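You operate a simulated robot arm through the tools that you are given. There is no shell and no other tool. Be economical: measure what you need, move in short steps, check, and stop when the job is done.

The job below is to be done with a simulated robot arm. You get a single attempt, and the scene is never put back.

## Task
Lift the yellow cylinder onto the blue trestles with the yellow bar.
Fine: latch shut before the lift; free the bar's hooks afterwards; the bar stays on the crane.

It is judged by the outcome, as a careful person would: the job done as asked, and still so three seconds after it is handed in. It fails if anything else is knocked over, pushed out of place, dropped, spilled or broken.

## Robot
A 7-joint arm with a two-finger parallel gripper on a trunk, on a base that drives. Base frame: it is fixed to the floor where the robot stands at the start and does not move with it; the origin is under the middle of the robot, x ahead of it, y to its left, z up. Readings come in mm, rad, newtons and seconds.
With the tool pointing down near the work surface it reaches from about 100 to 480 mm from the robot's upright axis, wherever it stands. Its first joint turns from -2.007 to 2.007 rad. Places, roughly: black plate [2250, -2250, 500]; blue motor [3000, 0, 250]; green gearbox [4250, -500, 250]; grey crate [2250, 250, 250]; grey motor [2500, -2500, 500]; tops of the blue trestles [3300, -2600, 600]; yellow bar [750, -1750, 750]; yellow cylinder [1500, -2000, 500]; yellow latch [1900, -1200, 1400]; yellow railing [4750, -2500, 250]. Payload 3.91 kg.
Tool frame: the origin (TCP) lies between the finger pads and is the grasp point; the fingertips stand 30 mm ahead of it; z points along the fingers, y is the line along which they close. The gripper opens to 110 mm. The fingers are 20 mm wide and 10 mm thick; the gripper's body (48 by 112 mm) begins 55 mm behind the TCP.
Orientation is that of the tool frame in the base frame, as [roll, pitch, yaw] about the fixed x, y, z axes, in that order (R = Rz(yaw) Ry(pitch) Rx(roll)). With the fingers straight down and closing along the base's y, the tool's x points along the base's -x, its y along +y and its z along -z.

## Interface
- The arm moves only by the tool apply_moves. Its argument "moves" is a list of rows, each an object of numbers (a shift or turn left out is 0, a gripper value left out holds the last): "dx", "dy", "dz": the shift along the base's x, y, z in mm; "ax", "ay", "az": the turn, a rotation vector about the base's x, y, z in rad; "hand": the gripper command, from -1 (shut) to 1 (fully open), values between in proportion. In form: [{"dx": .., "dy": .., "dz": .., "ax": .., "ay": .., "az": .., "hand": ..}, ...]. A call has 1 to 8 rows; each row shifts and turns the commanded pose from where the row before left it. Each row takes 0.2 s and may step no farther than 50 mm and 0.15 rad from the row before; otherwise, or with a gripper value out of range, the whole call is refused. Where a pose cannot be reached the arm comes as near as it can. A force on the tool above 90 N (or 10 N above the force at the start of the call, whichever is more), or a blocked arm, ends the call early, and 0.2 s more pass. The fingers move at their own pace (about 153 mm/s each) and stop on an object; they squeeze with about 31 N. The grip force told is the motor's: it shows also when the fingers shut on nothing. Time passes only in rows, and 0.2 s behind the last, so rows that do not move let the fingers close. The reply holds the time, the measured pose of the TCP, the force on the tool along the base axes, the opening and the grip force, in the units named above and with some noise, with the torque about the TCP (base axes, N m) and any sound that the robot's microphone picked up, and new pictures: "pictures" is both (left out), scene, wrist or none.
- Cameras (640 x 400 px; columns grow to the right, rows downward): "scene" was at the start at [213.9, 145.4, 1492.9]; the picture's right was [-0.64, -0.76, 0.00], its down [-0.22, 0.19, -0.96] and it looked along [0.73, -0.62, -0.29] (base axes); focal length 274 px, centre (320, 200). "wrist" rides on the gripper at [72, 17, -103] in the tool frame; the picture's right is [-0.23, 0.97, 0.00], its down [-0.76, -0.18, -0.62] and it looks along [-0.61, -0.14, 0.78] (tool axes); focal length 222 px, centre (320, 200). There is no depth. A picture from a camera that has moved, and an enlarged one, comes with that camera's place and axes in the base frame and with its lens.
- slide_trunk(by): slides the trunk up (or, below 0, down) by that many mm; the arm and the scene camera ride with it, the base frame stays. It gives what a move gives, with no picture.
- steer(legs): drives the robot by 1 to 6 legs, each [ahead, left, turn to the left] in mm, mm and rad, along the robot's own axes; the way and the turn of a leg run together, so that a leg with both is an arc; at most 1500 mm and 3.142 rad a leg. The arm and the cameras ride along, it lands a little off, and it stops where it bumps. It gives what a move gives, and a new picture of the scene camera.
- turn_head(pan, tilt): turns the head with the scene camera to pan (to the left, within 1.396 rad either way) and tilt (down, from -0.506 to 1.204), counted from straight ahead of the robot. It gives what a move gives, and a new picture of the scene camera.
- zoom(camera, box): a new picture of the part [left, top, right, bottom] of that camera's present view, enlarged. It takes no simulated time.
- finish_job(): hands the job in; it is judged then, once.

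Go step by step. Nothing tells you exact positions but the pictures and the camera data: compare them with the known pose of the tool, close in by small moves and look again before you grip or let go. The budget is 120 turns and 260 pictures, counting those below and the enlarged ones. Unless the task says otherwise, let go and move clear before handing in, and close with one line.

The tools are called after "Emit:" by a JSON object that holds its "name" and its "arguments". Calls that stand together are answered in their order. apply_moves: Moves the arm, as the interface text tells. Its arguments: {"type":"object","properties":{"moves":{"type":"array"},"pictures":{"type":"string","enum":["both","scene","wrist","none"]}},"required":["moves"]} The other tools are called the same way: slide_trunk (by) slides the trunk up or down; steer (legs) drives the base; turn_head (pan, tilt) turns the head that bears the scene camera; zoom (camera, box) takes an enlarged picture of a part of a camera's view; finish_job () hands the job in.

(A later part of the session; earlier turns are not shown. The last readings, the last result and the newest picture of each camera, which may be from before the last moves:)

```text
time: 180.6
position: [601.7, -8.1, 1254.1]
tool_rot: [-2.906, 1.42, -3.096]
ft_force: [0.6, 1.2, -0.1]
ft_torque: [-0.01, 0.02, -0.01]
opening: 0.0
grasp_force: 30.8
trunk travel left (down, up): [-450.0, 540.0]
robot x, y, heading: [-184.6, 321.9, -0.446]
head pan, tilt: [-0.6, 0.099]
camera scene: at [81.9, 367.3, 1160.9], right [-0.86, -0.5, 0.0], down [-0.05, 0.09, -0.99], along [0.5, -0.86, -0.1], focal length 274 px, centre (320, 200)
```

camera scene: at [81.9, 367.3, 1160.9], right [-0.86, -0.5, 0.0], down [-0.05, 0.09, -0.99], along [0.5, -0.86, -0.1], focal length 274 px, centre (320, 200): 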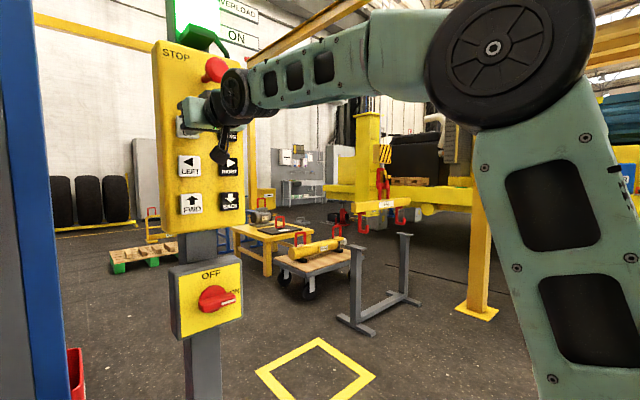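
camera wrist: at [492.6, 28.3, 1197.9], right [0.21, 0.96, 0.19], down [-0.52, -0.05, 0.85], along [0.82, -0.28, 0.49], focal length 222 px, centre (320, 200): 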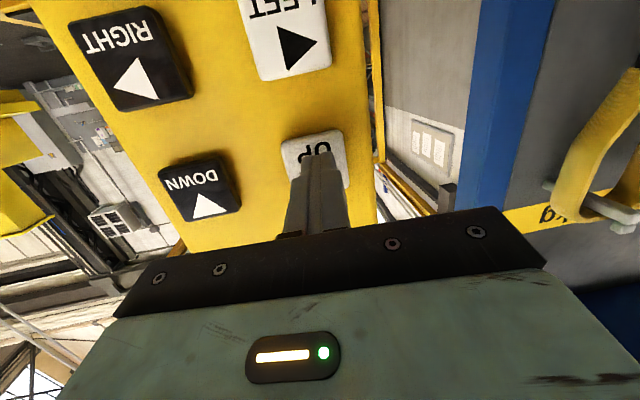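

The bar is hanging free. I zoom in to check its heading and height.

Emit:
{"name": "zoom", "arguments": {"camera": "scene", "box": [320, 130, 430, 260]}}

```text
3.08 times, centred on (375, 195) of scene
camera zoom: at [81.9, 367.3, 1160.9], right [-0.86, -0.5, 0.0], down [-0.05, 0.09, -0.99], along [0.5, -0.86, -0.1], focal length 843 px, centre (151, 215)
```

zoom: 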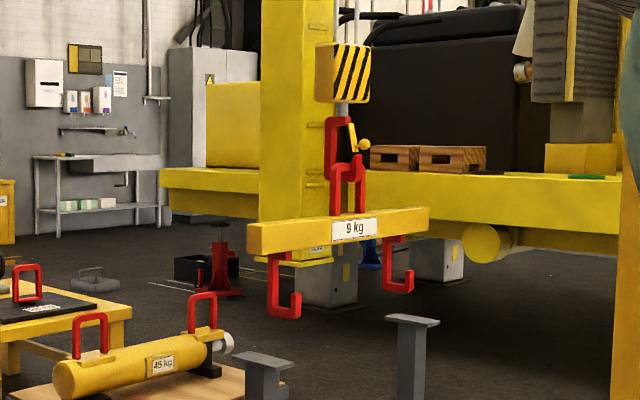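

The bar hangs level and parallel to the cylinder, its hooks at about z 690, above the cylinder's handles (z 606). I go to FWD.

Emit:
{"name": "apply_moves", "arguments": {"moves": [{"dx": 0, "dy": -1, "dz": -40}, {"dx": 0, "dy": -1, "dz": -40}, {"dx": 0, "dy": -1, "dz": -40}, {"dx": 0, "dy": -1, "dz": -37}, {}], "pictures": "wrist"}}

Emit:
{"name": "apply_moves", "arguments": {"moves": [{"dx": 13, "dy": -5}, {"dx": 12, "dy": -4.5}, {}, {}, {}, {}, {}, {}], "pictures": "none"}}

Emit:
{"name": "zoom", "arguments": {"camera": "scene", "box": [240, 100, 440, 280]}}

```text
time: 181.8
position: [599.6, -12.3, 1100.3]
tool_rot: [-2.899, 1.422, -3.089]
ft_force: [1.2, -0.6, -0.4]
ft_torque: [0.0, 0.0, 0.01]
opening: 0.1
grasp_force: 30.7
trunk travel left (down, up): [-450.0, 540.0]
robot x, y, heading: [-179.6, 321.4, -0.435]
head pan, tilt: [-0.6, 0.099]
camera wrist: at [491.1, 23.3, 1041.2], right [0.21, 0.96, 0.19], down [-0.53, -0.05, 0.85], along [0.82, -0.28, 0.49], focal length 222 px, centre (320, 200)
```

wrist: 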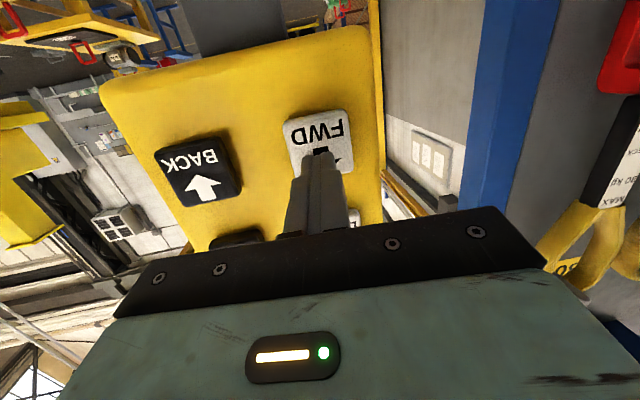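

```text
time: 183.6
position: [623.9, -19.2, 1101.0]
tool_rot: [-2.895, 1.422, -3.086]
ft_force: [-49.9, 19.4, -4.0]
ft_torque: [-0.07, -0.13, 0.22]
opening: 0.0
grasp_force: 31.1
trunk travel left (down, up): [-450.0, 540.0]
robot x, y, heading: [-179.7, 321.6, -0.44]
head pan, tilt: [-0.6, 0.099]
```

```text
2.22 times, centred on (340, 190) of scene
camera zoom: at [79.4, 368.3, 1161.4], right [-0.86, -0.5, 0.0], down [-0.05, 0.09, -1.0], along [0.5, -0.86, -0.1], focal length 609 px, centre (276, 222)
```

zoom: 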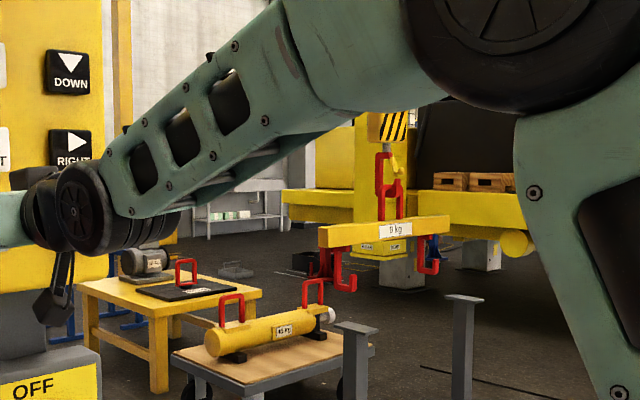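

Moving forward, about 130 mm so far. I keep holding for a further second or so.

Emit:
{"name": "apply_moves", "arguments": {"moves": [{}, {}, {}, {}, {}], "pictures": "none"}}

Emit:
{"name": "zoom", "arguments": {"camera": "scene", "box": [240, 100, 440, 280]}}

```text
time: 184.8
position: [623.1, -19.0, 1100.0]
tool_rot: [-2.894, 1.423, -3.085]
ft_force: [-48.7, 20.8, -5.2]
ft_torque: [-0.09, -0.08, 0.25]
opening: 0.0
grasp_force: 31.3
trunk travel left (down, up): [-450.0, 540.0]
robot x, y, heading: [-180.2, 324.9, -0.441]
head pan, tilt: [-0.6, 0.099]
```

```text
2.22 times, centred on (340, 190) of scene
camera zoom: at [79.3, 368.4, 1161.4], right [-0.86, -0.5, 0.0], down [-0.05, 0.09, -1.0], along [0.5, -0.86, -0.1], focal length 609 px, centre (276, 222)
```

zoom: 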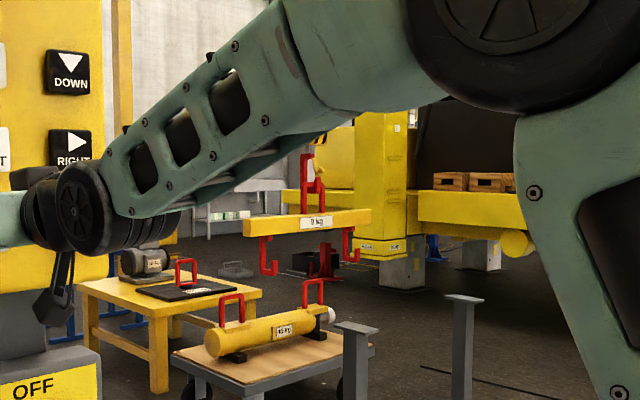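

It has gone some 580 mm and is moving fast. I release after another half second.

Emit:
{"name": "apply_moves", "arguments": {"moves": [{}, {}, {"dx": -25, "dy": 9.5}, {}, {}, {}], "pictures": "scene"}}

Emit:
{"name": "zoom", "arguments": {"camera": "scene", "box": [220, 100, 420, 280]}}

```text
time: 186.2
position: [599.6, -11.9, 1098.2]
tool_rot: [-2.9, 1.42, -3.089]
ft_force: [-0.5, -0.2, -0.2]
ft_torque: [0.01, -0.03, 0.0]
opening: 0.0
grasp_force: 31.2
trunk travel left (down, up): [-450.0, 540.0]
robot x, y, heading: [-182.8, 323.5, -0.445]
head pan, tilt: [-0.6, 0.099]
camera scene: at [81.5, 367.4, 1161.0], right [-0.86, -0.5, 0.0], down [-0.05, 0.09, -0.99], along [0.5, -0.86, -0.1], focal length 274 px, centre (320, 200)
```

scene: 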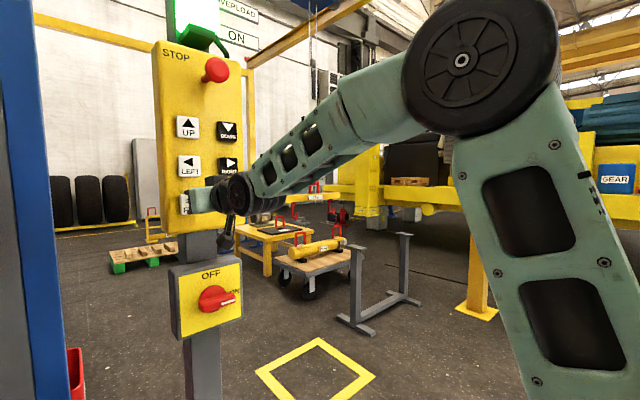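

```text
2.22 times, centred on (320, 190) of scene
camera zoom: at [81.5, 367.4, 1161.0], right [-0.86, -0.5, 0.0], down [-0.05, 0.09, -0.99], along [0.5, -0.86, -0.1], focal length 609 px, centre (320, 222)
```

zoom: 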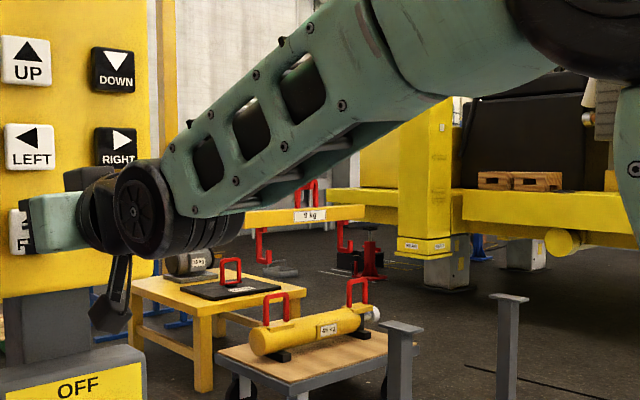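

The bar is now well past the cylinder. For the sideways match I again look along the crane's axis from behind.

Emit:
{"name": "steer", "arguments": {"legs": [[-90, 0, 0], [290, -790, 0.035], [280, -770, 0.035]]}}

Emit:
{"name": "turn_head", "arguments": {"pan": 0.0, "tilt": 0.15}}

Emit:
{"name": "zoom", "arguments": {"camera": "scene", "box": [240, 130, 400, 250]}}

```text
time: 195.4
position: [479.0, -1554.0, 1098.6]
tool_rot: [-2.902, 1.421, -2.995]
ft_force: [0.3, 0.2, -0.6]
ft_torque: [0.01, 0.01, 0.0]
opening: 0.0
grasp_force: 30.8
trunk travel left (down, up): [-450.0, 540.0]
robot x, y, heading: [-328.6, -1294.7, -0.347]
head pan, tilt: [-0.6, 0.099]
camera scene: at [-73.2, -1226.3, 1161.0], right [-0.81, -0.58, 0.0], down [-0.06, 0.08, -0.99], along [0.58, -0.81, -0.1], focal length 274 px, centre (320, 200)
```

scene: 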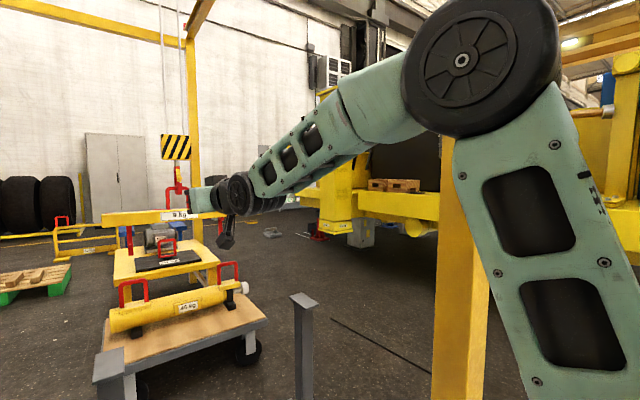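

```text
time: 196.4
position: [478.3, -1553.1, 1098.3]
tool_rot: [-2.9, 1.42, -2.994]
ft_force: [0.0, -0.5, -0.1]
ft_torque: [-0.02, -0.02, 0.02]
opening: 0.0
grasp_force: 30.8
trunk travel left (down, up): [-450.0, 540.0]
robot x, y, heading: [-329.0, -1296.2, -0.342]
head pan, tilt: [0.0, 0.15]
camera scene: at [-39.8, -1183.1, 1156.3], right [-0.34, -0.94, 0.0], down [-0.14, 0.05, -0.99], along [0.93, -0.34, -0.15], focal length 274 px, centre (320, 200)
```

scene: 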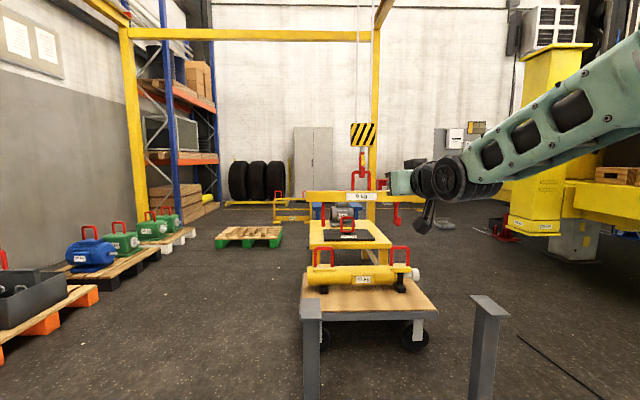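

```text
3.33 times, centred on (320, 190) of scene
camera zoom: at [-39.8, -1183.1, 1156.3], right [-0.34, -0.94, 0.0], down [-0.14, 0.05, -0.99], along [0.93, -0.34, -0.15], focal length 913 px, centre (320, 233)
```

zoom: 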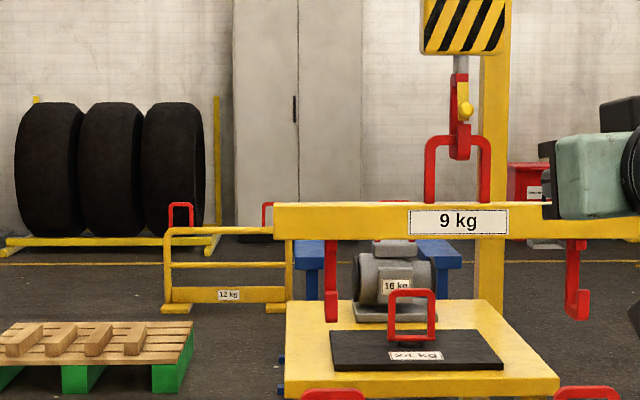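

The bar's hooks already line up with the cylinder's handles sideways. I take one finer zoom holding both.

Emit:
{"name": "zoom", "arguments": {"camera": "scene", "box": [295, 170, 435, 290]}}

```text
3.33 times, centred on (365, 230) of scene
camera zoom: at [-39.8, -1183.1, 1156.3], right [-0.34, -0.94, 0.0], down [-0.14, 0.05, -0.99], along [0.93, -0.34, -0.15], focal length 913 px, centre (170, 100)
```

zoom: 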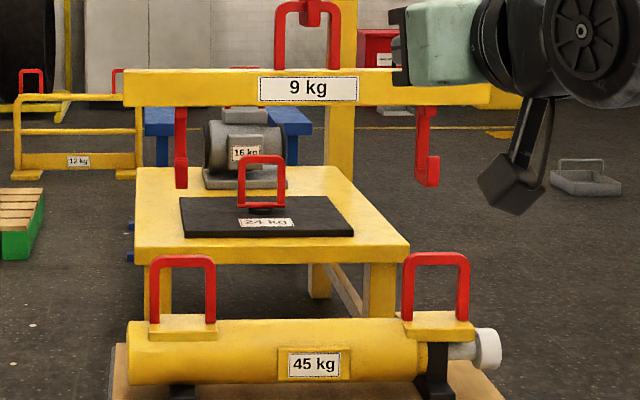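

Sideways it matches, but the bar is only about 65 mm beyond the handles, too close to lower; I need some 70 mm more FWD first. Back to the pendant.

Emit:
{"name": "steer", "arguments": {"legs": [[-230, 787, -0.05], [-220, 787, -0.05]]}}

Emit:
{"name": "turn_head", "arguments": {"pan": -0.6, "tilt": 0.1}}

```text
time: 203.8
position: [606.8, -171.3, 1099.2]
tool_rot: [-2.927, 1.424, 3.115]
ft_force: [-1.6, -3.5, -0.8]
ft_torque: [0.03, -0.01, 0.02]
opening: 0.1
grasp_force: 31.4
trunk travel left (down, up): [-450.0, 540.0]
robot x, y, heading: [-167.2, 196.0, -0.429]
head pan, tilt: [0.0, 0.15]
stopped in leg 2: the force on the tool passed its limit at 111 N (the readings are from after the stop); the commanded pose is now the measured one
camera scene: at [132.9, 279.2, 1156.4], right [-0.42, -0.91, 0.0], down [-0.14, 0.06, -0.99], along [0.9, -0.42, -0.15], focal length 274 px, centre (320, 200)
```

scene: 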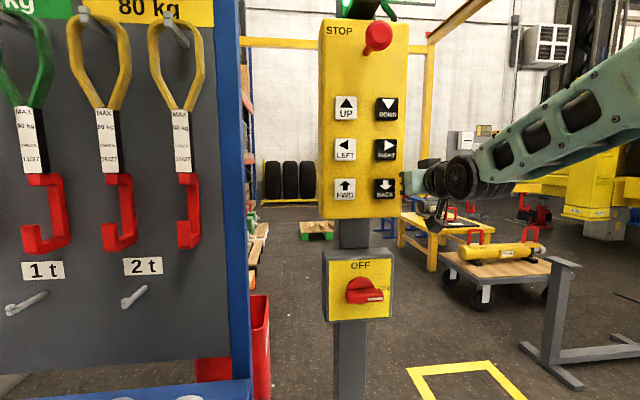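

```text
time: 204.8
position: [608.4, -169.5, 1098.6]
tool_rot: [-2.926, 1.421, 3.116]
ft_force: [-3.1, -6.6, -1.0]
ft_torque: [0.08, 0.01, -0.05]
opening: 0.4
grasp_force: 31.6
trunk travel left (down, up): [-450.0, 540.0]
robot x, y, heading: [-167.1, 191.5, -0.436]
head pan, tilt: [-0.6, 0.099]
camera scene: at [95.8, 239.0, 1161.0], right [-0.86, -0.51, 0.0], down [-0.05, 0.09, -0.99], along [0.51, -0.86, -0.1], focal length 274 px, centre (320, 200)
```

scene: 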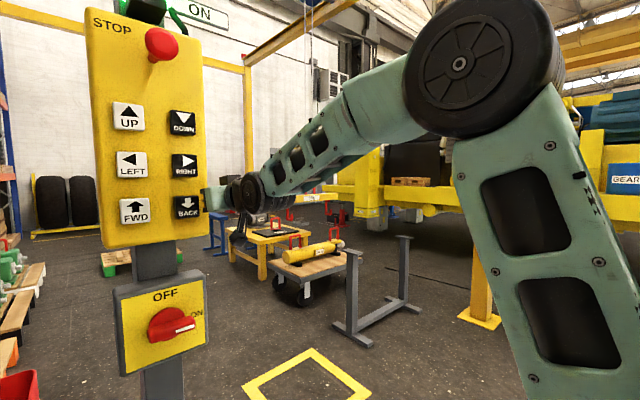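

My fingertip brushed the pendant's right edge and stopped there; the panel looks unmoved. I back off, come round and realign.

Emit:
{"name": "steer", "arguments": {"legs": [[-110, 0, 0], [30, 130, 0], [40, 0, 0]]}}

Emit:
{"name": "zoom", "arguments": {"camera": "wrist", "box": [0, 0, 640, 400]}}

```text
time: 207.8
position: [619.0, -31.8, 1101.5]
tool_rot: [-2.919, 1.422, 3.128]
ft_force: [-47.6, 13.6, 1.7]
ft_torque: [-0.08, -0.32, 0.01]
opening: 0.3
grasp_force: 31.2
trunk travel left (down, up): [-450.0, 540.0]
robot x, y, heading: [-153.4, 328.9, -0.436]
head pan, tilt: [-0.6, 0.099]
stopped in leg 3: the force on the tool passed its limit at 102 N (the readings are from after the stop); the commanded pose is now the measured one
camera scene: at [108.0, 374.0, 1161.5], right [-0.86, -0.51, 0.0], down [-0.05, 0.09, -1.0], along [0.51, -0.86, -0.1], focal length 274 px, centre (320, 200)
```

scene: 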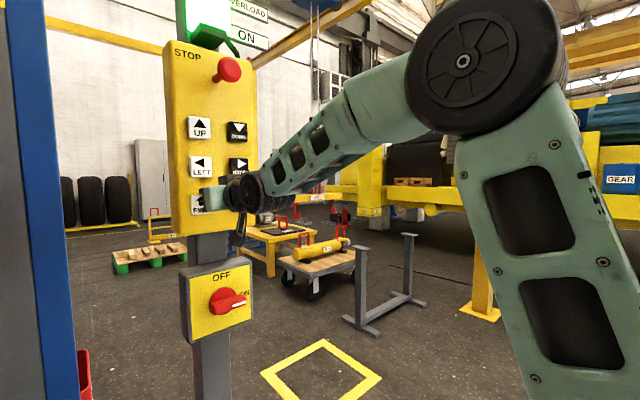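

```text
1.00 times, centred on (320, 200) of wrist (not enlarged: the box is as wide or as high as the picture)
camera zoom: at [511.8, 8.2, 1043.1], right [0.26, 0.95, 0.19], down [-0.53, -0.03, 0.85], along [0.81, -0.32, 0.49], focal length 222 px, centre (320, 200)
```

zoom: 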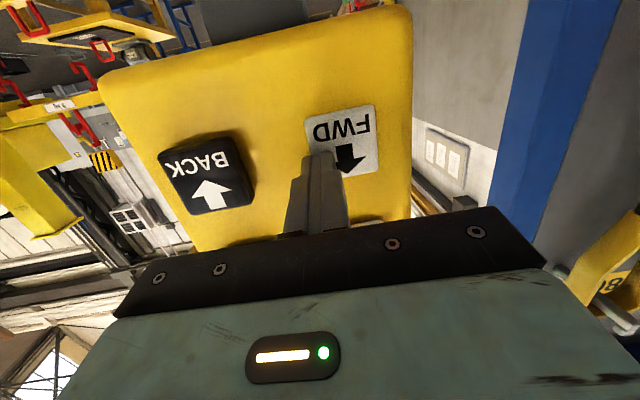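

The finger has run into the FWD button's edge and is pressing it. I release at once and check where the bar is.

Emit:
{"name": "apply_moves", "arguments": {"moves": [{"dx": -30, "dy": 14}, {}, {}], "pictures": "none"}}

Emit:
{"name": "zoom", "arguments": {"camera": "scene", "box": [220, 100, 420, 280]}}

Emit:
{"name": "zoom", "arguments": {"camera": "wrist", "box": [0, 0, 640, 400]}}

```text
time: 208.6
position: [591.6, -20.7, 1098.6]
tool_rot: [-2.923, 1.421, 3.122]
ft_force: [0.1, 0.5, -0.8]
ft_torque: [0.02, 0.0, -0.03]
opening: 0.0
grasp_force: 30.7
trunk travel left (down, up): [-450.0, 540.0]
robot x, y, heading: [-155.1, 327.1, -0.435]
head pan, tilt: [-0.6, 0.099]
```

```text
2.22 times, centred on (320, 190) of scene
camera zoom: at [111.1, 373.2, 1161.0], right [-0.86, -0.51, 0.0], down [-0.05, 0.09, -0.99], along [0.51, -0.86, -0.1], focal length 609 px, centre (320, 222)
```

zoom: 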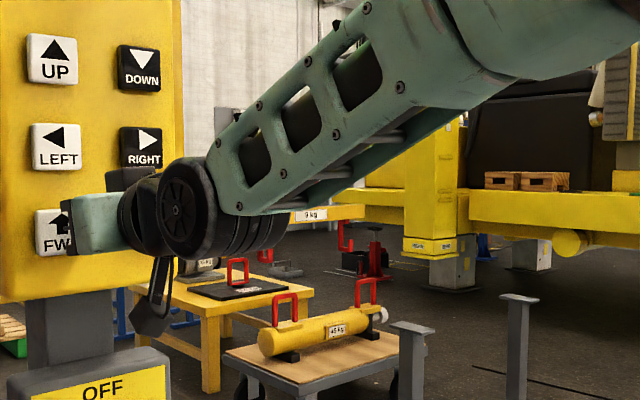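

```text
1.00 times, centred on (320, 200) of wrist (not enlarged: the box is as wide or as high as the picture)
camera zoom: at [484.6, 20.7, 1040.3], right [0.26, 0.95, 0.19], down [-0.53, -0.03, 0.85], along [0.81, -0.32, 0.49], focal length 222 px, centre (320, 200)
```

zoom: 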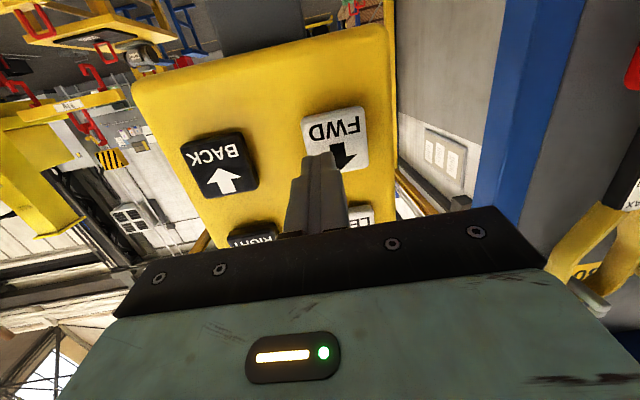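

The bar hardly moved (now ~77 mm beyond). I centre the finger on FWD and tap it properly.

Emit:
{"name": "apply_moves", "arguments": {"moves": [{"dx": 8, "dy": 10}, {}, {"dx": 13, "dy": -5}, {"dx": 12, "dy": -5}, {}, {}, {}, {"dx": -25, "dy": 9.5}], "pictures": "none"}}

Emit:
{"name": "apply_moves", "arguments": {"moves": [{}], "pictures": "wrist"}}

Emit:
{"name": "zoom", "arguments": {"camera": "scene", "box": [220, 100, 420, 280]}}

```text
time: 210.4
position: [600.7, -10.4, 1096.7]
tool_rot: [-2.922, 1.423, 3.122]
ft_force: [-0.1, 0.5, -1.0]
ft_torque: [-0.01, 0.0, -0.01]
opening: 0.0
grasp_force: 30.9
trunk travel left (down, up): [-450.0, 540.0]
robot x, y, heading: [-151.2, 329.4, -0.435]
head pan, tilt: [-0.6, 0.099]
```

```text
time: 210.8
position: [600.7, -10.5, 1097.0]
tool_rot: [-2.923, 1.42, 3.122]
ft_force: [-0.6, -0.2, -0.1]
ft_torque: [-0.01, -0.02, 0.0]
opening: 0.0
grasp_force: 30.8
trunk travel left (down, up): [-450.0, 540.0]
robot x, y, heading: [-151.7, 326.8, -0.439]
head pan, tilt: [-0.6, 0.099]
camera wrist: at [493.6, 30.5, 1039.3], right [0.26, 0.95, 0.19], down [-0.53, -0.03, 0.85], along [0.81, -0.32, 0.49], focal length 222 px, centre (320, 200)
```

wrist: 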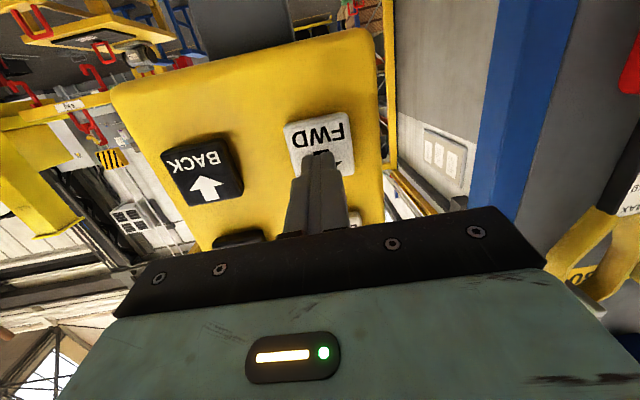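

```text
2.22 times, centred on (320, 190) of scene
camera zoom: at [111.1, 373.2, 1161.0], right [-0.86, -0.51, 0.0], down [-0.05, 0.09, -0.99], along [0.51, -0.86, -0.1], focal length 609 px, centre (320, 222)
```

zoom: 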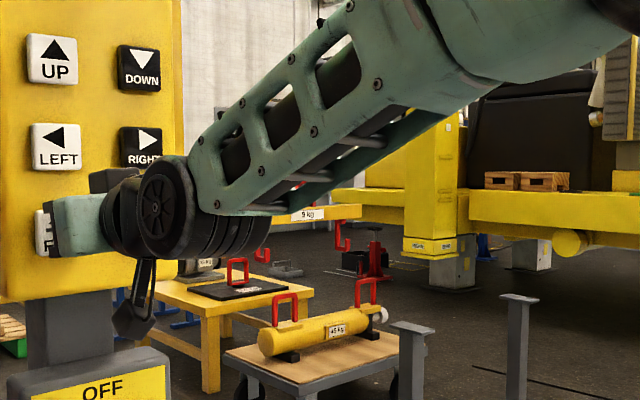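

About 120 mm beyond now: enough clearance. I move to DOWN and lower, watching closely.

Emit:
{"name": "apply_moves", "arguments": {"moves": [{"dx": -8, "dy": -20, "dz": 40}, {"dx": -8, "dy": -20, "dz": 40}, {"dx": -8, "dy": -20, "dz": 40}, {"dx": -8, "dy": -20, "dz": 40}, {}], "pictures": "wrist"}}

Emit:
{"name": "apply_moves", "arguments": {"moves": [{"dx": 13, "dy": -5}, {"dx": 12, "dy": -5}, {}, {}, {}, {}, {}, {"dx": -25, "dy": 10}], "pictures": "none"}}

Emit:
{"name": "zoom", "arguments": {"camera": "scene", "box": [260, 140, 380, 260]}}

```text
time: 212.0
position: [568.5, -87.2, 1262.6]
tool_rot: [-2.912, 1.419, 3.135]
ft_force: [0.3, 1.7, 0.6]
ft_torque: [-0.02, 0.04, -0.1]
opening: 0.2
grasp_force: 31.2
trunk travel left (down, up): [-450.0, 540.0]
robot x, y, heading: [-154.8, 330.8, -0.437]
head pan, tilt: [-0.6, 0.099]
camera wrist: at [461.7, -47.0, 1203.1], right [0.26, 0.95, 0.19], down [-0.53, -0.03, 0.85], along [0.81, -0.32, 0.49], focal length 222 px, centre (320, 200)
```

wrist: 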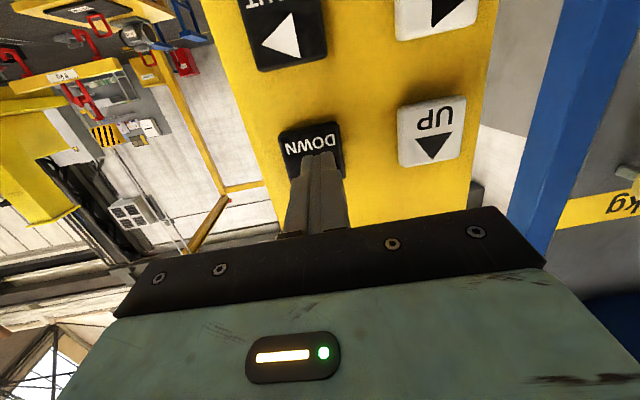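

```text
time: 213.8
position: [569.1, -90.8, 1258.2]
tool_rot: [-2.925, 1.423, 3.119]
ft_force: [-0.7, 0.2, 0.3]
ft_torque: [0.02, -0.06, 0.0]
opening: 0.0
grasp_force: 31.4
trunk travel left (down, up): [-450.0, 540.0]
robot x, y, heading: [-150.0, 323.8, -0.442]
head pan, tilt: [-0.6, 0.099]
```

```text
3.33 times, centred on (320, 200) of scene
camera zoom: at [111.3, 373.0, 1161.0], right [-0.86, -0.51, 0.0], down [-0.05, 0.09, -0.99], along [0.51, -0.86, -0.1], focal length 913 px, centre (320, 200)
```

zoom: 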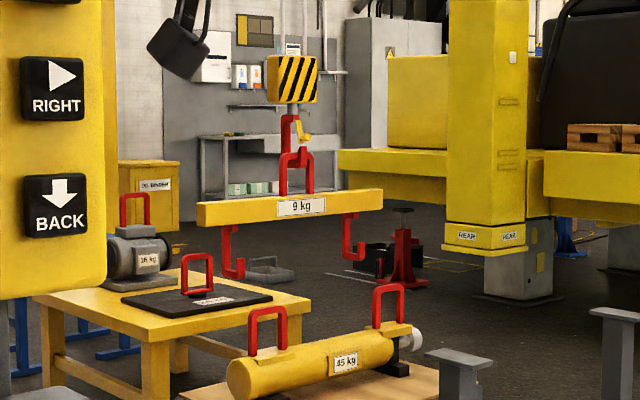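

Clear view: hooks about 60 mm above the handle tops, still on the far side. Two more equal taps, checking between.

Emit:
{"name": "apply_moves", "arguments": {"moves": [{"dx": 13, "dy": -5}, {"dx": 12, "dy": -5}, {}, {}, {}, {}, {}, {"dx": -25, "dy": 10}], "pictures": "none"}}

Emit:
{"name": "apply_moves", "arguments": {"moves": [{}], "pictures": "none"}}

Emit:
{"name": "zoom", "arguments": {"camera": "scene", "box": [260, 140, 380, 260]}}

```text
time: 215.6
position: [569.0, -92.5, 1258.3]
tool_rot: [-2.923, 1.422, 3.12]
ft_force: [0.1, 0.0, -0.8]
ft_torque: [0.0, 0.0, 0.01]
opening: 0.1
grasp_force: 31.1
trunk travel left (down, up): [-450.0, 540.0]
robot x, y, heading: [-152.6, 324.5, -0.433]
head pan, tilt: [-0.6, 0.099]
```

```text
time: 216.0
position: [568.4, -90.7, 1258.8]
tool_rot: [-2.922, 1.422, 3.123]
ft_force: [-0.1, 0.9, 0.1]
ft_torque: [0.02, -0.01, 0.02]
opening: 0.0
grasp_force: 30.9
trunk travel left (down, up): [-450.0, 540.0]
robot x, y, heading: [-151.8, 327.8, -0.439]
head pan, tilt: [-0.6, 0.099]
```

```text
3.33 times, centred on (320, 200) of scene
camera zoom: at [111.1, 373.2, 1161.0], right [-0.86, -0.51, 0.0], down [-0.05, 0.09, -0.99], along [0.51, -0.86, -0.1], focal length 913 px, centre (320, 200)
```

zoom: 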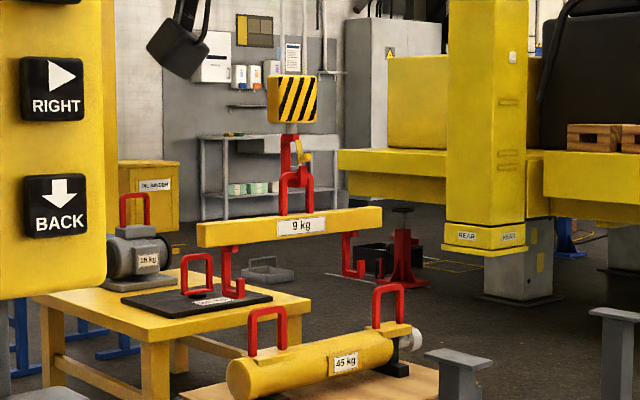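

Another 50 mm lower. I tap longer.

Emit:
{"name": "apply_moves", "arguments": {"moves": [{"dx": 13, "dy": -5}, {"dx": 12.5, "dy": -5}, {}, {}, {}, {}, {}, {}], "pictures": "none"}}

Emit:
{"name": "apply_moves", "arguments": {"moves": [{"dx": -25, "dy": 10}, {}, {}], "pictures": "none"}}

Emit:
{"name": "zoom", "arguments": {"camera": "scene", "box": [260, 140, 380, 260]}}

```text
time: 217.8
position: [593.7, -98.4, 1259.4]
tool_rot: [-2.922, 1.419, 3.124]
ft_force: [-19.3, 11.4, -7.9]
ft_torque: [0.0, 0.08, 0.12]
opening: 0.2
grasp_force: 31.4
trunk travel left (down, up): [-450.0, 540.0]
robot x, y, heading: [-152.2, 325.8, -0.438]
head pan, tilt: [-0.6, 0.099]
```

```text
time: 218.6
position: [570.0, -91.0, 1259.2]
tool_rot: [-2.923, 1.419, 3.122]
ft_force: [-0.5, -0.1, 0.6]
ft_torque: [-0.02, -0.02, -0.01]
opening: 0.0
grasp_force: 31.0
trunk travel left (down, up): [-450.0, 540.0]
robot x, y, heading: [-155.2, 324.4, -0.438]
head pan, tilt: [-0.6, 0.099]
```

```text
3.33 times, centred on (320, 200) of scene
camera zoom: at [111.1, 373.2, 1161.0], right [-0.86, -0.51, 0.0], down [-0.05, 0.09, -0.99], along [0.51, -0.86, -0.1], focal length 913 px, centre (320, 200)
```

zoom: 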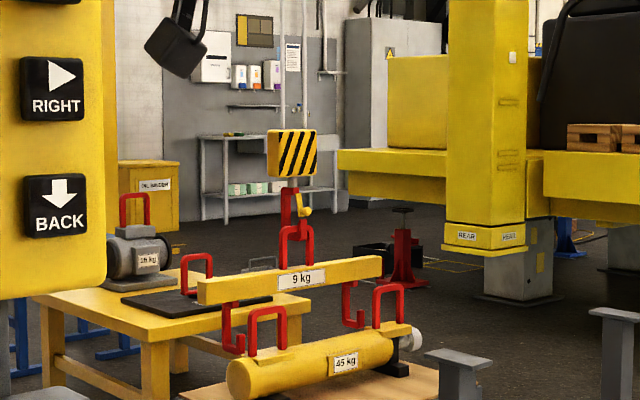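

Now slightly too low, by about 40 mm, without touching anything. I go to UP for a short tap.

Emit:
{"name": "apply_moves", "arguments": {"moves": [{"dx": 11, "dy": 27}, {"dx": 11, "dy": 27}, {"dx": 10, "dy": 28}, {}, {"dx": 13, "dy": -5}, {"dx": 12, "dy": -4.5}, {}, {}], "pictures": "none"}}

Emit:
{"name": "apply_moves", "arguments": {"moves": [{"dx": -25, "dy": 9.5}, {}, {}], "pictures": "wrist"}}

Emit:
{"name": "zoom", "arguments": {"camera": "scene", "box": [285, 200, 365, 260]}}

```text
time: 220.4
position: [624.9, -13.7, 1263.3]
tool_rot: [-2.911, 1.428, 3.134]
ft_force: [-44.4, 15.5, 1.2]
ft_torque: [-0.08, -0.27, 0.04]
opening: 0.0
grasp_force: 31.1
trunk travel left (down, up): [-450.0, 540.0]
robot x, y, heading: [-154.1, 323.0, -0.44]
head pan, tilt: [-0.6, 0.099]
```

```text
time: 221.2
position: [602.7, -7.0, 1257.3]
tool_rot: [-2.926, 1.42, 3.121]
ft_force: [0.3, -0.2, 1.5]
ft_torque: [0.0, 0.01, 0.05]
opening: 0.0
grasp_force: 30.2
trunk travel left (down, up): [-450.0, 540.0]
robot x, y, heading: [-153.0, 326.2, -0.443]
head pan, tilt: [-0.6, 0.099]
camera wrist: at [495.7, 33.1, 1200.3], right [0.26, 0.95, 0.19], down [-0.53, -0.03, 0.85], along [0.81, -0.32, 0.49], focal length 222 px, centre (320, 200)
```

wrist: 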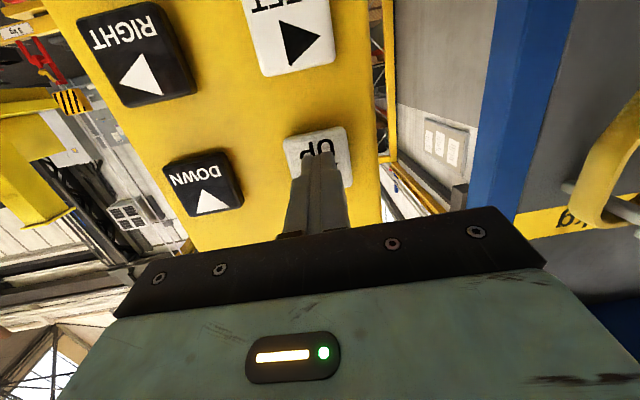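

```text
6.67 times, centred on (325, 230) of scene
camera zoom: at [111.1, 373.2, 1161.0], right [-0.86, -0.51, 0.0], down [-0.05, 0.09, -1.0], along [0.51, -0.86, -0.1], focal length 1826 px, centre (287, 0)
```

zoom: 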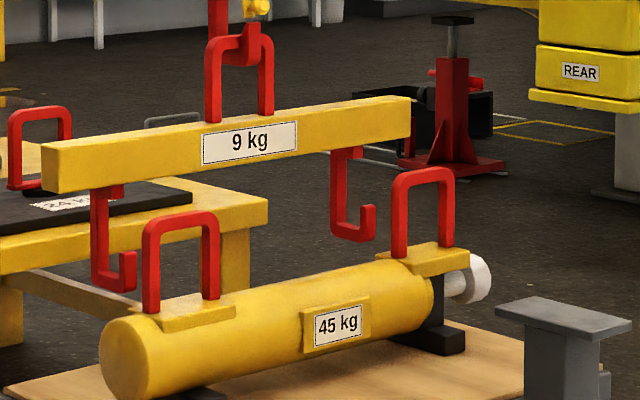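

Very clear: the hooks line up with the handles but should be some 30 mm higher. I repeat the same UP tap.

Emit:
{"name": "apply_moves", "arguments": {"moves": [{"dx": 13, "dy": -5}, {"dx": 12, "dy": -4.5}, {}, {}, {"dx": -25, "dy": 9.5}, {}, {}], "pictures": "none"}}

Emit:
{"name": "zoom", "arguments": {"camera": "scene", "box": [285, 200, 365, 260]}}

```text
time: 222.8
position: [601.9, -7.5, 1257.5]
tool_rot: [-2.925, 1.42, 3.122]
ft_force: [-0.7, 0.5, 0.0]
ft_torque: [-0.03, -0.02, -0.04]
opening: 0.2
grasp_force: 31.2
trunk travel left (down, up): [-450.0, 540.0]
robot x, y, heading: [-150.8, 322.7, -0.438]
head pan, tilt: [-0.6, 0.099]
```

```text
6.67 times, centred on (325, 230) of scene
camera zoom: at [111.1, 373.1, 1161.0], right [-0.86, -0.51, 0.0], down [-0.05, 0.09, -0.99], along [0.51, -0.86, -0.1], focal length 1826 px, centre (287, 0)
```

zoom: 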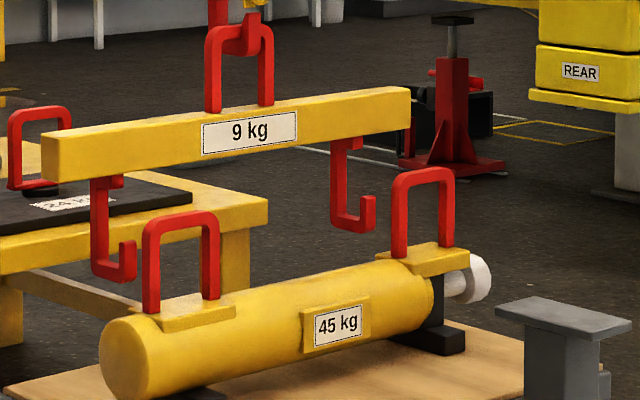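

Up 15 mm. One more equal tap.

Emit:
{"name": "apply_moves", "arguments": {"moves": [{"dx": 13, "dy": -5}, {"dx": 12, "dy": -4.5}, {}, {}, {"dx": -25, "dy": 9.5}, {}, {}], "pictures": "none"}}

Emit:
{"name": "apply_moves", "arguments": {"moves": [{"dx": -8, "dy": -20, "dz": -40}, {"dx": -8, "dy": -20, "dz": -40}, {"dx": -8, "dy": -20, "dz": -40}, {"dx": -9, "dy": -22, "dz": -40}, {}], "pictures": "wrist"}}

Emit:
{"name": "zoom", "arguments": {"camera": "scene", "box": [285, 200, 365, 260]}}

```text
time: 224.4
position: [600.5, -8.2, 1257.8]
tool_rot: [-2.925, 1.421, 3.121]
ft_force: [-0.7, 0.4, 0.2]
ft_torque: [-0.02, 0.01, 0.01]
opening: 0.0
grasp_force: 31.3
trunk travel left (down, up): [-450.0, 540.0]
robot x, y, heading: [-151.4, 329.1, -0.438]
head pan, tilt: [-0.6, 0.099]
```

```text
time: 225.6
position: [566.9, -90.8, 1096.5]
tool_rot: [-2.927, 1.421, 3.118]
ft_force: [-0.3, -0.9, -0.3]
ft_torque: [0.0, 0.01, 0.0]
opening: 0.0
grasp_force: 31.2
trunk travel left (down, up): [-450.0, 540.0]
robot x, y, heading: [-151.7, 328.3, -0.438]
head pan, tilt: [-0.6, 0.099]
camera wrist: at [460.3, -50.7, 1040.0], right [0.26, 0.95, 0.19], down [-0.53, -0.03, 0.85], along [0.81, -0.32, 0.49], focal length 222 px, centre (320, 200)
```

wrist: 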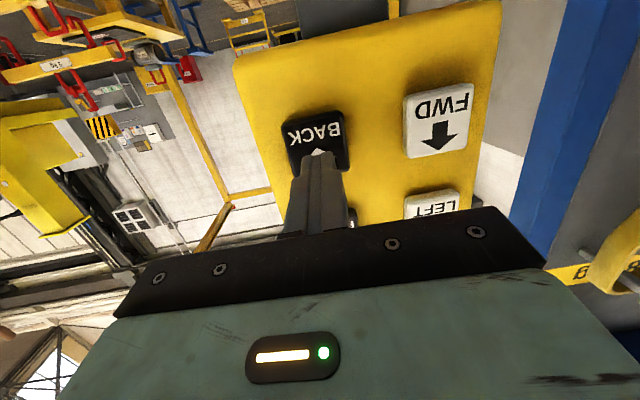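

```text
6.67 times, centred on (325, 230) of scene
camera zoom: at [110.9, 373.3, 1161.0], right [-0.86, -0.51, 0.0], down [-0.05, 0.09, -1.0], along [0.51, -0.86, -0.1], focal length 1826 px, centre (287, 0)
```

zoom: 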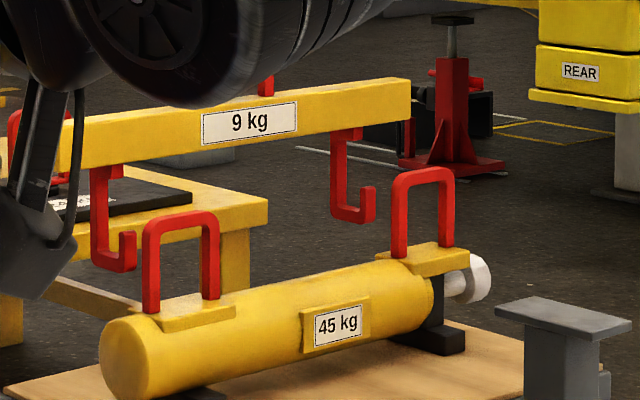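

Heights now fit. I start moving BACK in taps.

Emit:
{"name": "apply_moves", "arguments": {"moves": [{"dx": 13, "dy": -5}, {"dx": 12.5, "dy": -5}, {}, {}, {}, {}, {}, {"dx": -25, "dy": 9.5}], "pictures": "none"}}

Emit:
{"name": "apply_moves", "arguments": {"moves": [{}, {}], "pictures": "none"}}

Emit:
{"name": "zoom", "arguments": {"camera": "scene", "box": [285, 200, 365, 260]}}

```text
time: 227.4
position: [569.1, -91.6, 1098.8]
tool_rot: [-2.924, 1.422, 3.121]
ft_force: [0.0, 0.5, -0.7]
ft_torque: [0.01, -0.03, -0.02]
opening: 0.2
grasp_force: 31.1
trunk travel left (down, up): [-450.0, 540.0]
robot x, y, heading: [-151.7, 323.1, -0.439]
head pan, tilt: [-0.6, 0.099]
```

```text
time: 228.0
position: [569.4, -91.8, 1099.2]
tool_rot: [-2.923, 1.419, 3.122]
ft_force: [0.4, 0.0, -0.9]
ft_torque: [0.01, 0.0, 0.02]
opening: 0.0
grasp_force: 30.9
trunk travel left (down, up): [-450.0, 540.0]
robot x, y, heading: [-151.3, 325.3, -0.44]
head pan, tilt: [-0.6, 0.099]
```

```text
6.67 times, centred on (325, 230) of scene
camera zoom: at [111.0, 373.2, 1161.0], right [-0.86, -0.51, 0.0], down [-0.05, 0.09, -0.99], along [0.51, -0.86, -0.1], focal length 1826 px, centre (287, 0)
```

zoom: 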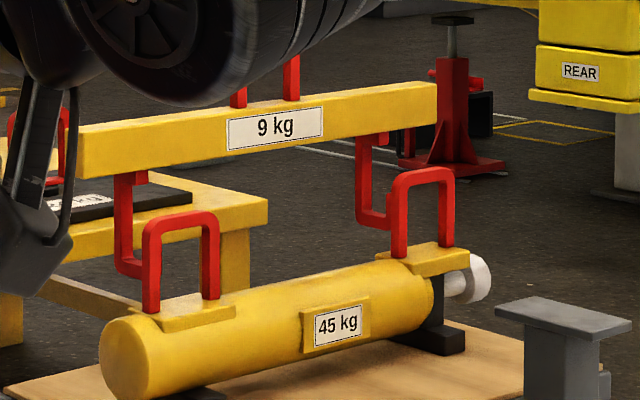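

62 mm closer; the tips are still behind the handles' left legs. A smaller tap next.

Emit:
{"name": "apply_moves", "arguments": {"moves": [{"dx": 13, "dy": -5}, {"dx": 12, "dy": -5}, {}, {}, {}, {}, {"dx": -25, "dy": 9.5}, {}], "pictures": "none"}}

Emit:
{"name": "zoom", "arguments": {"camera": "scene", "box": [285, 200, 365, 260]}}

```text
time: 229.8
position: [568.1, -93.4, 1099.7]
tool_rot: [-2.926, 1.424, 3.116]
ft_force: [0.0, -0.5, 0.3]
ft_torque: [0.01, -0.02, 0.0]
opening: 0.2
grasp_force: 30.8
trunk travel left (down, up): [-450.0, 540.0]
robot x, y, heading: [-149.9, 324.0, -0.442]
head pan, tilt: [-0.6, 0.099]
```

```text
6.67 times, centred on (325, 230) of scene
camera zoom: at [111.2, 373.1, 1161.0], right [-0.86, -0.51, 0.0], down [-0.05, 0.09, -0.99], along [0.51, -0.86, -0.1], focal length 1826 px, centre (287, 0)
```

zoom: 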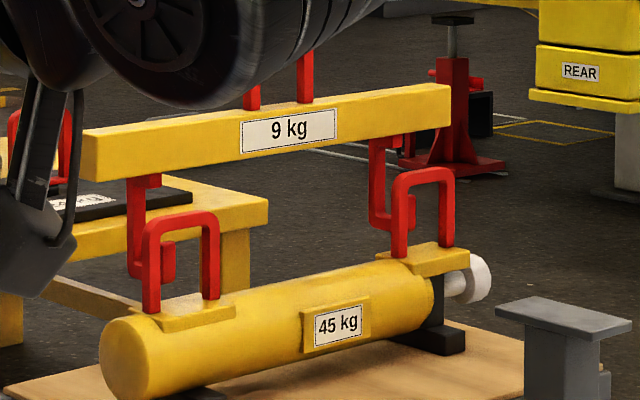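

Both tips show inside the windows of their handles. I continue with another tap.

Emit:
{"name": "apply_moves", "arguments": {"moves": [{"dx": 13, "dy": -5}, {"dx": 12, "dy": -4}, {}, {}, {}, {}, {"dx": -25, "dy": 9.5}, {}], "pictures": "none"}}

Emit:
{"name": "zoom", "arguments": {"camera": "scene", "box": [295, 215, 355, 260]}}

```text
time: 231.6
position: [570.3, -91.2, 1097.0]
tool_rot: [-2.928, 1.422, 3.118]
ft_force: [0.6, -0.3, 0.3]
ft_torque: [0.02, 0.0, -0.04]
opening: 0.0
grasp_force: 31.0
trunk travel left (down, up): [-450.0, 540.0]
robot x, y, heading: [-151.6, 328.9, -0.435]
head pan, tilt: [-0.6, 0.099]
```

```text
8.89 times, centred on (325, 238) of scene
camera zoom: at [111.2, 373.1, 1161.0], right [-0.86, -0.51, 0.0], down [-0.05, 0.09, -0.99], along [0.51, -0.86, -0.1], focal length 2435 px, centre (276, -133)
```

zoom: 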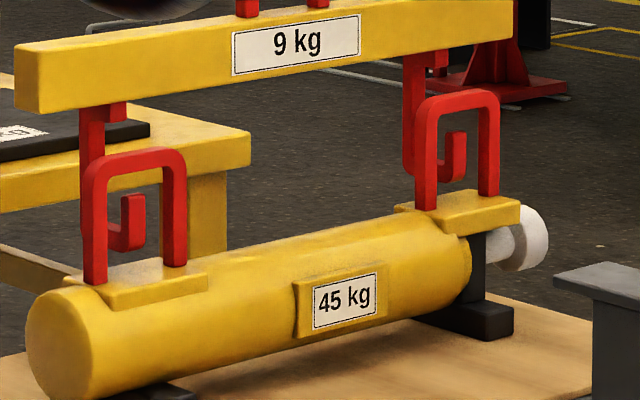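

Tips are centred in the windows, likely just at the handle plane. Another equal tap.

Emit:
{"name": "apply_moves", "arguments": {"moves": [{"dx": 13, "dy": -5}, {"dx": 12, "dy": -5}, {}, {}, {}, {}, {"dx": -25, "dy": 9.5}, {}], "pictures": "none"}}

Emit:
{"name": "zoom", "arguments": {"camera": "scene", "box": [295, 215, 355, 260]}}

```text
time: 233.4
position: [567.6, -92.3, 1097.9]
tool_rot: [-2.925, 1.419, 3.12]
ft_force: [-0.6, -0.8, 0.0]
ft_torque: [0.02, -0.02, 0.02]
opening: 0.3
grasp_force: 31.0
trunk travel left (down, up): [-450.0, 540.0]
robot x, y, heading: [-149.4, 325.9, -0.437]
head pan, tilt: [-0.6, 0.099]
```

```text
8.89 times, centred on (325, 238) of scene
camera zoom: at [111.2, 373.1, 1161.0], right [-0.86, -0.51, 0.0], down [-0.05, 0.09, -0.99], along [0.51, -0.86, -0.1], focal length 2435 px, centre (276, -133)
```

zoom: 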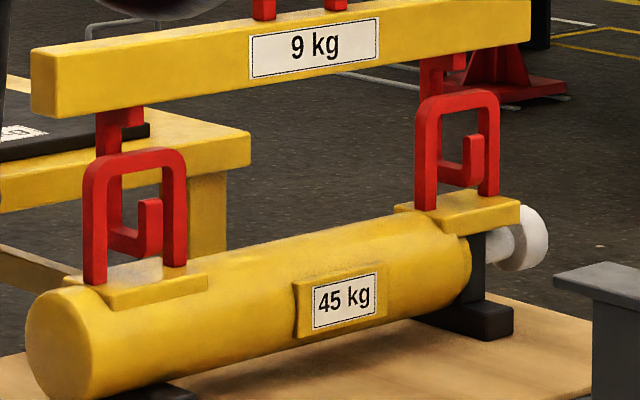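

Tips now near the right legs. I enlarge each to see whether they are in front of the handle.

Emit:
{"name": "zoom", "arguments": {"camera": "scene", "box": [298, 226, 318, 250]}}

Emit:
{"name": "zoom", "arguments": {"camera": "scene", "box": [330, 219, 350, 243]}}

```text
16.00 times, centred on (308, 238) of scene
camera zoom: at [111.2, 373.1, 1161.0], right [-0.86, -0.51, 0.0], down [-0.05, 0.09, -0.99], along [0.51, -0.86, -0.1], focal length 4383 px, centre (512, -408)
```

zoom: 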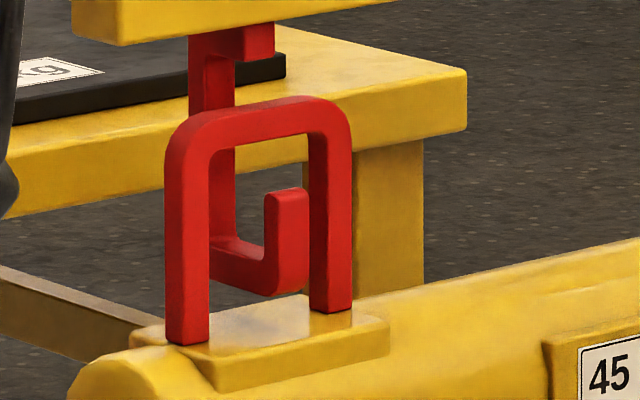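

```text
16.00 times, centred on (340, 231) of scene
camera zoom: at [111.2, 373.1, 1161.0], right [-0.86, -0.51, 0.0], down [-0.05, 0.09, -0.99], along [0.51, -0.86, -0.1], focal length 4383 px, centre (0, -296)
```

zoom: 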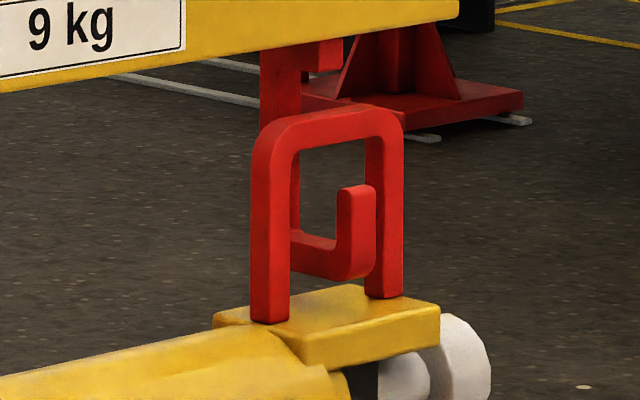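

The right tip is just through; the left is at the plane. One more tap should centre the handles over both hooks.

Emit:
{"name": "apply_moves", "arguments": {"moves": [{"dx": 13, "dy": -5}, {"dx": 12, "dy": -5}, {}, {}, {}, {}, {"dx": -25, "dy": 9.5}, {}], "pictures": "none"}}

Emit:
{"name": "zoom", "arguments": {"camera": "scene", "box": [298, 226, 318, 250]}}

Emit:
{"name": "zoom", "arguments": {"camera": "scene", "box": [330, 219, 350, 243]}}

```text
time: 235.2
position: [570.2, -91.4, 1098.8]
tool_rot: [-2.921, 1.423, 3.122]
ft_force: [0.2, 0.2, -0.8]
ft_torque: [-0.02, -0.01, -0.01]
opening: 0.4
grasp_force: 31.5
trunk travel left (down, up): [-450.0, 540.0]
robot x, y, heading: [-152.1, 325.7, -0.445]
head pan, tilt: [-0.6, 0.099]
```

```text
16.00 times, centred on (308, 238) of scene
camera zoom: at [111.2, 373.1, 1161.0], right [-0.86, -0.51, 0.0], down [-0.05, 0.09, -0.99], along [0.51, -0.86, -0.1], focal length 4383 px, centre (512, -408)
```

zoom: 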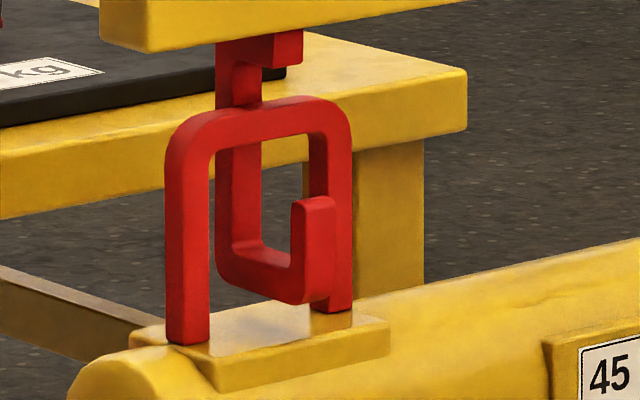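

```text
16.00 times, centred on (340, 231) of scene
camera zoom: at [111.2, 373.1, 1161.0], right [-0.86, -0.51, 0.0], down [-0.05, 0.09, -0.99], along [0.51, -0.86, -0.1], focal length 4383 px, centre (0, -296)
```

zoom: 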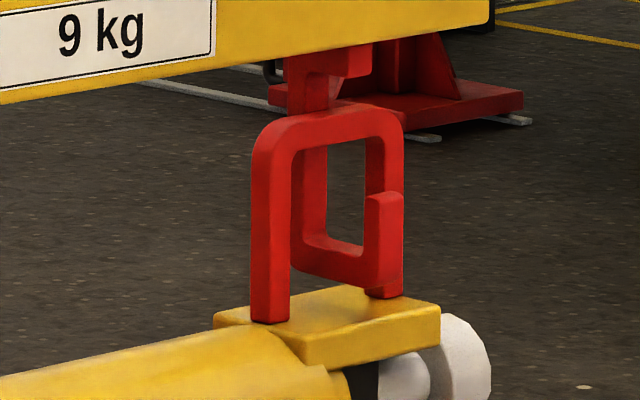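

Both tips are in front of their handles' right legs: hooks engaged. Now UP, gently first, to take the weight and check.

Emit:
{"name": "apply_moves", "arguments": {"moves": [{"dx": 8, "dy": 20, "dz": 40}, {"dx": 8, "dy": 20, "dz": 40}, {"dx": 8, "dy": 21, "dz": 40}, {"dx": 8, "dy": 22, "dz": 39}, {}], "pictures": "wrist"}}

Emit:
{"name": "apply_moves", "arguments": {"moves": [{"dx": 13, "dy": -5}, {"dx": 12, "dy": -4.5}, {}, {}, {}, {}, {"dx": -25, "dy": 9.5}, {}], "pictures": "none"}}

Emit:
{"name": "zoom", "arguments": {"camera": "scene", "box": [285, 190, 365, 260]}}

```text
time: 236.4
position: [601.2, -7.4, 1257.1]
tool_rot: [-2.923, 1.421, 3.122]
ft_force: [0.5, -0.3, -0.2]
ft_torque: [0.04, 0.02, -0.01]
opening: 0.0
grasp_force: 31.1
trunk travel left (down, up): [-450.0, 540.0]
robot x, y, heading: [-151.1, 329.2, -0.44]
head pan, tilt: [-0.6, 0.099]
camera wrist: at [494.3, 32.7, 1199.5], right [0.26, 0.95, 0.19], down [-0.53, -0.03, 0.85], along [0.81, -0.32, 0.49], focal length 222 px, centre (320, 200)
```

wrist: 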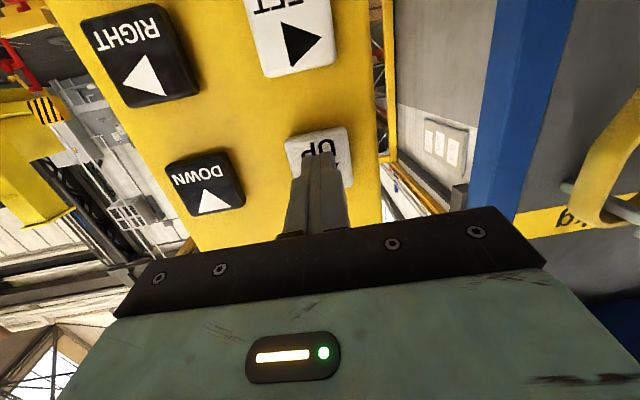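

```text
time: 238.2
position: [601.7, -10.1, 1256.6]
tool_rot: [-2.927, 1.418, 3.12]
ft_force: [0.5, 0.1, 0.5]
ft_torque: [-0.01, 0.01, -0.02]
opening: 0.2
grasp_force: 30.2
trunk travel left (down, up): [-450.0, 540.0]
robot x, y, heading: [-152.8, 326.6, -0.441]
head pan, tilt: [-0.6, 0.099]
```

```text
5.71 times, centred on (325, 225) of scene
camera zoom: at [111.4, 373.1, 1160.9], right [-0.86, -0.51, 0.0], down [-0.05, 0.09, -0.99], along [0.51, -0.86, -0.1], focal length 1565 px, centre (291, 57)
```

zoom: 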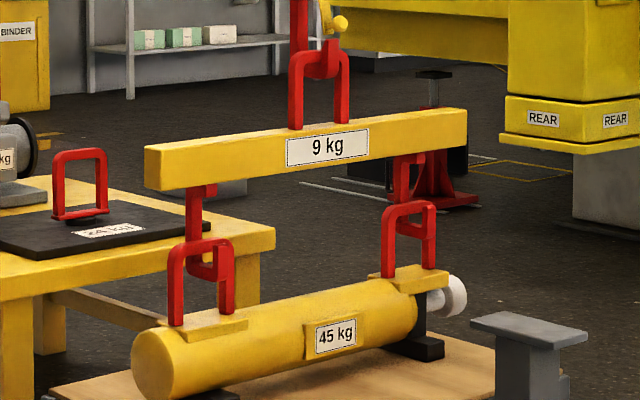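

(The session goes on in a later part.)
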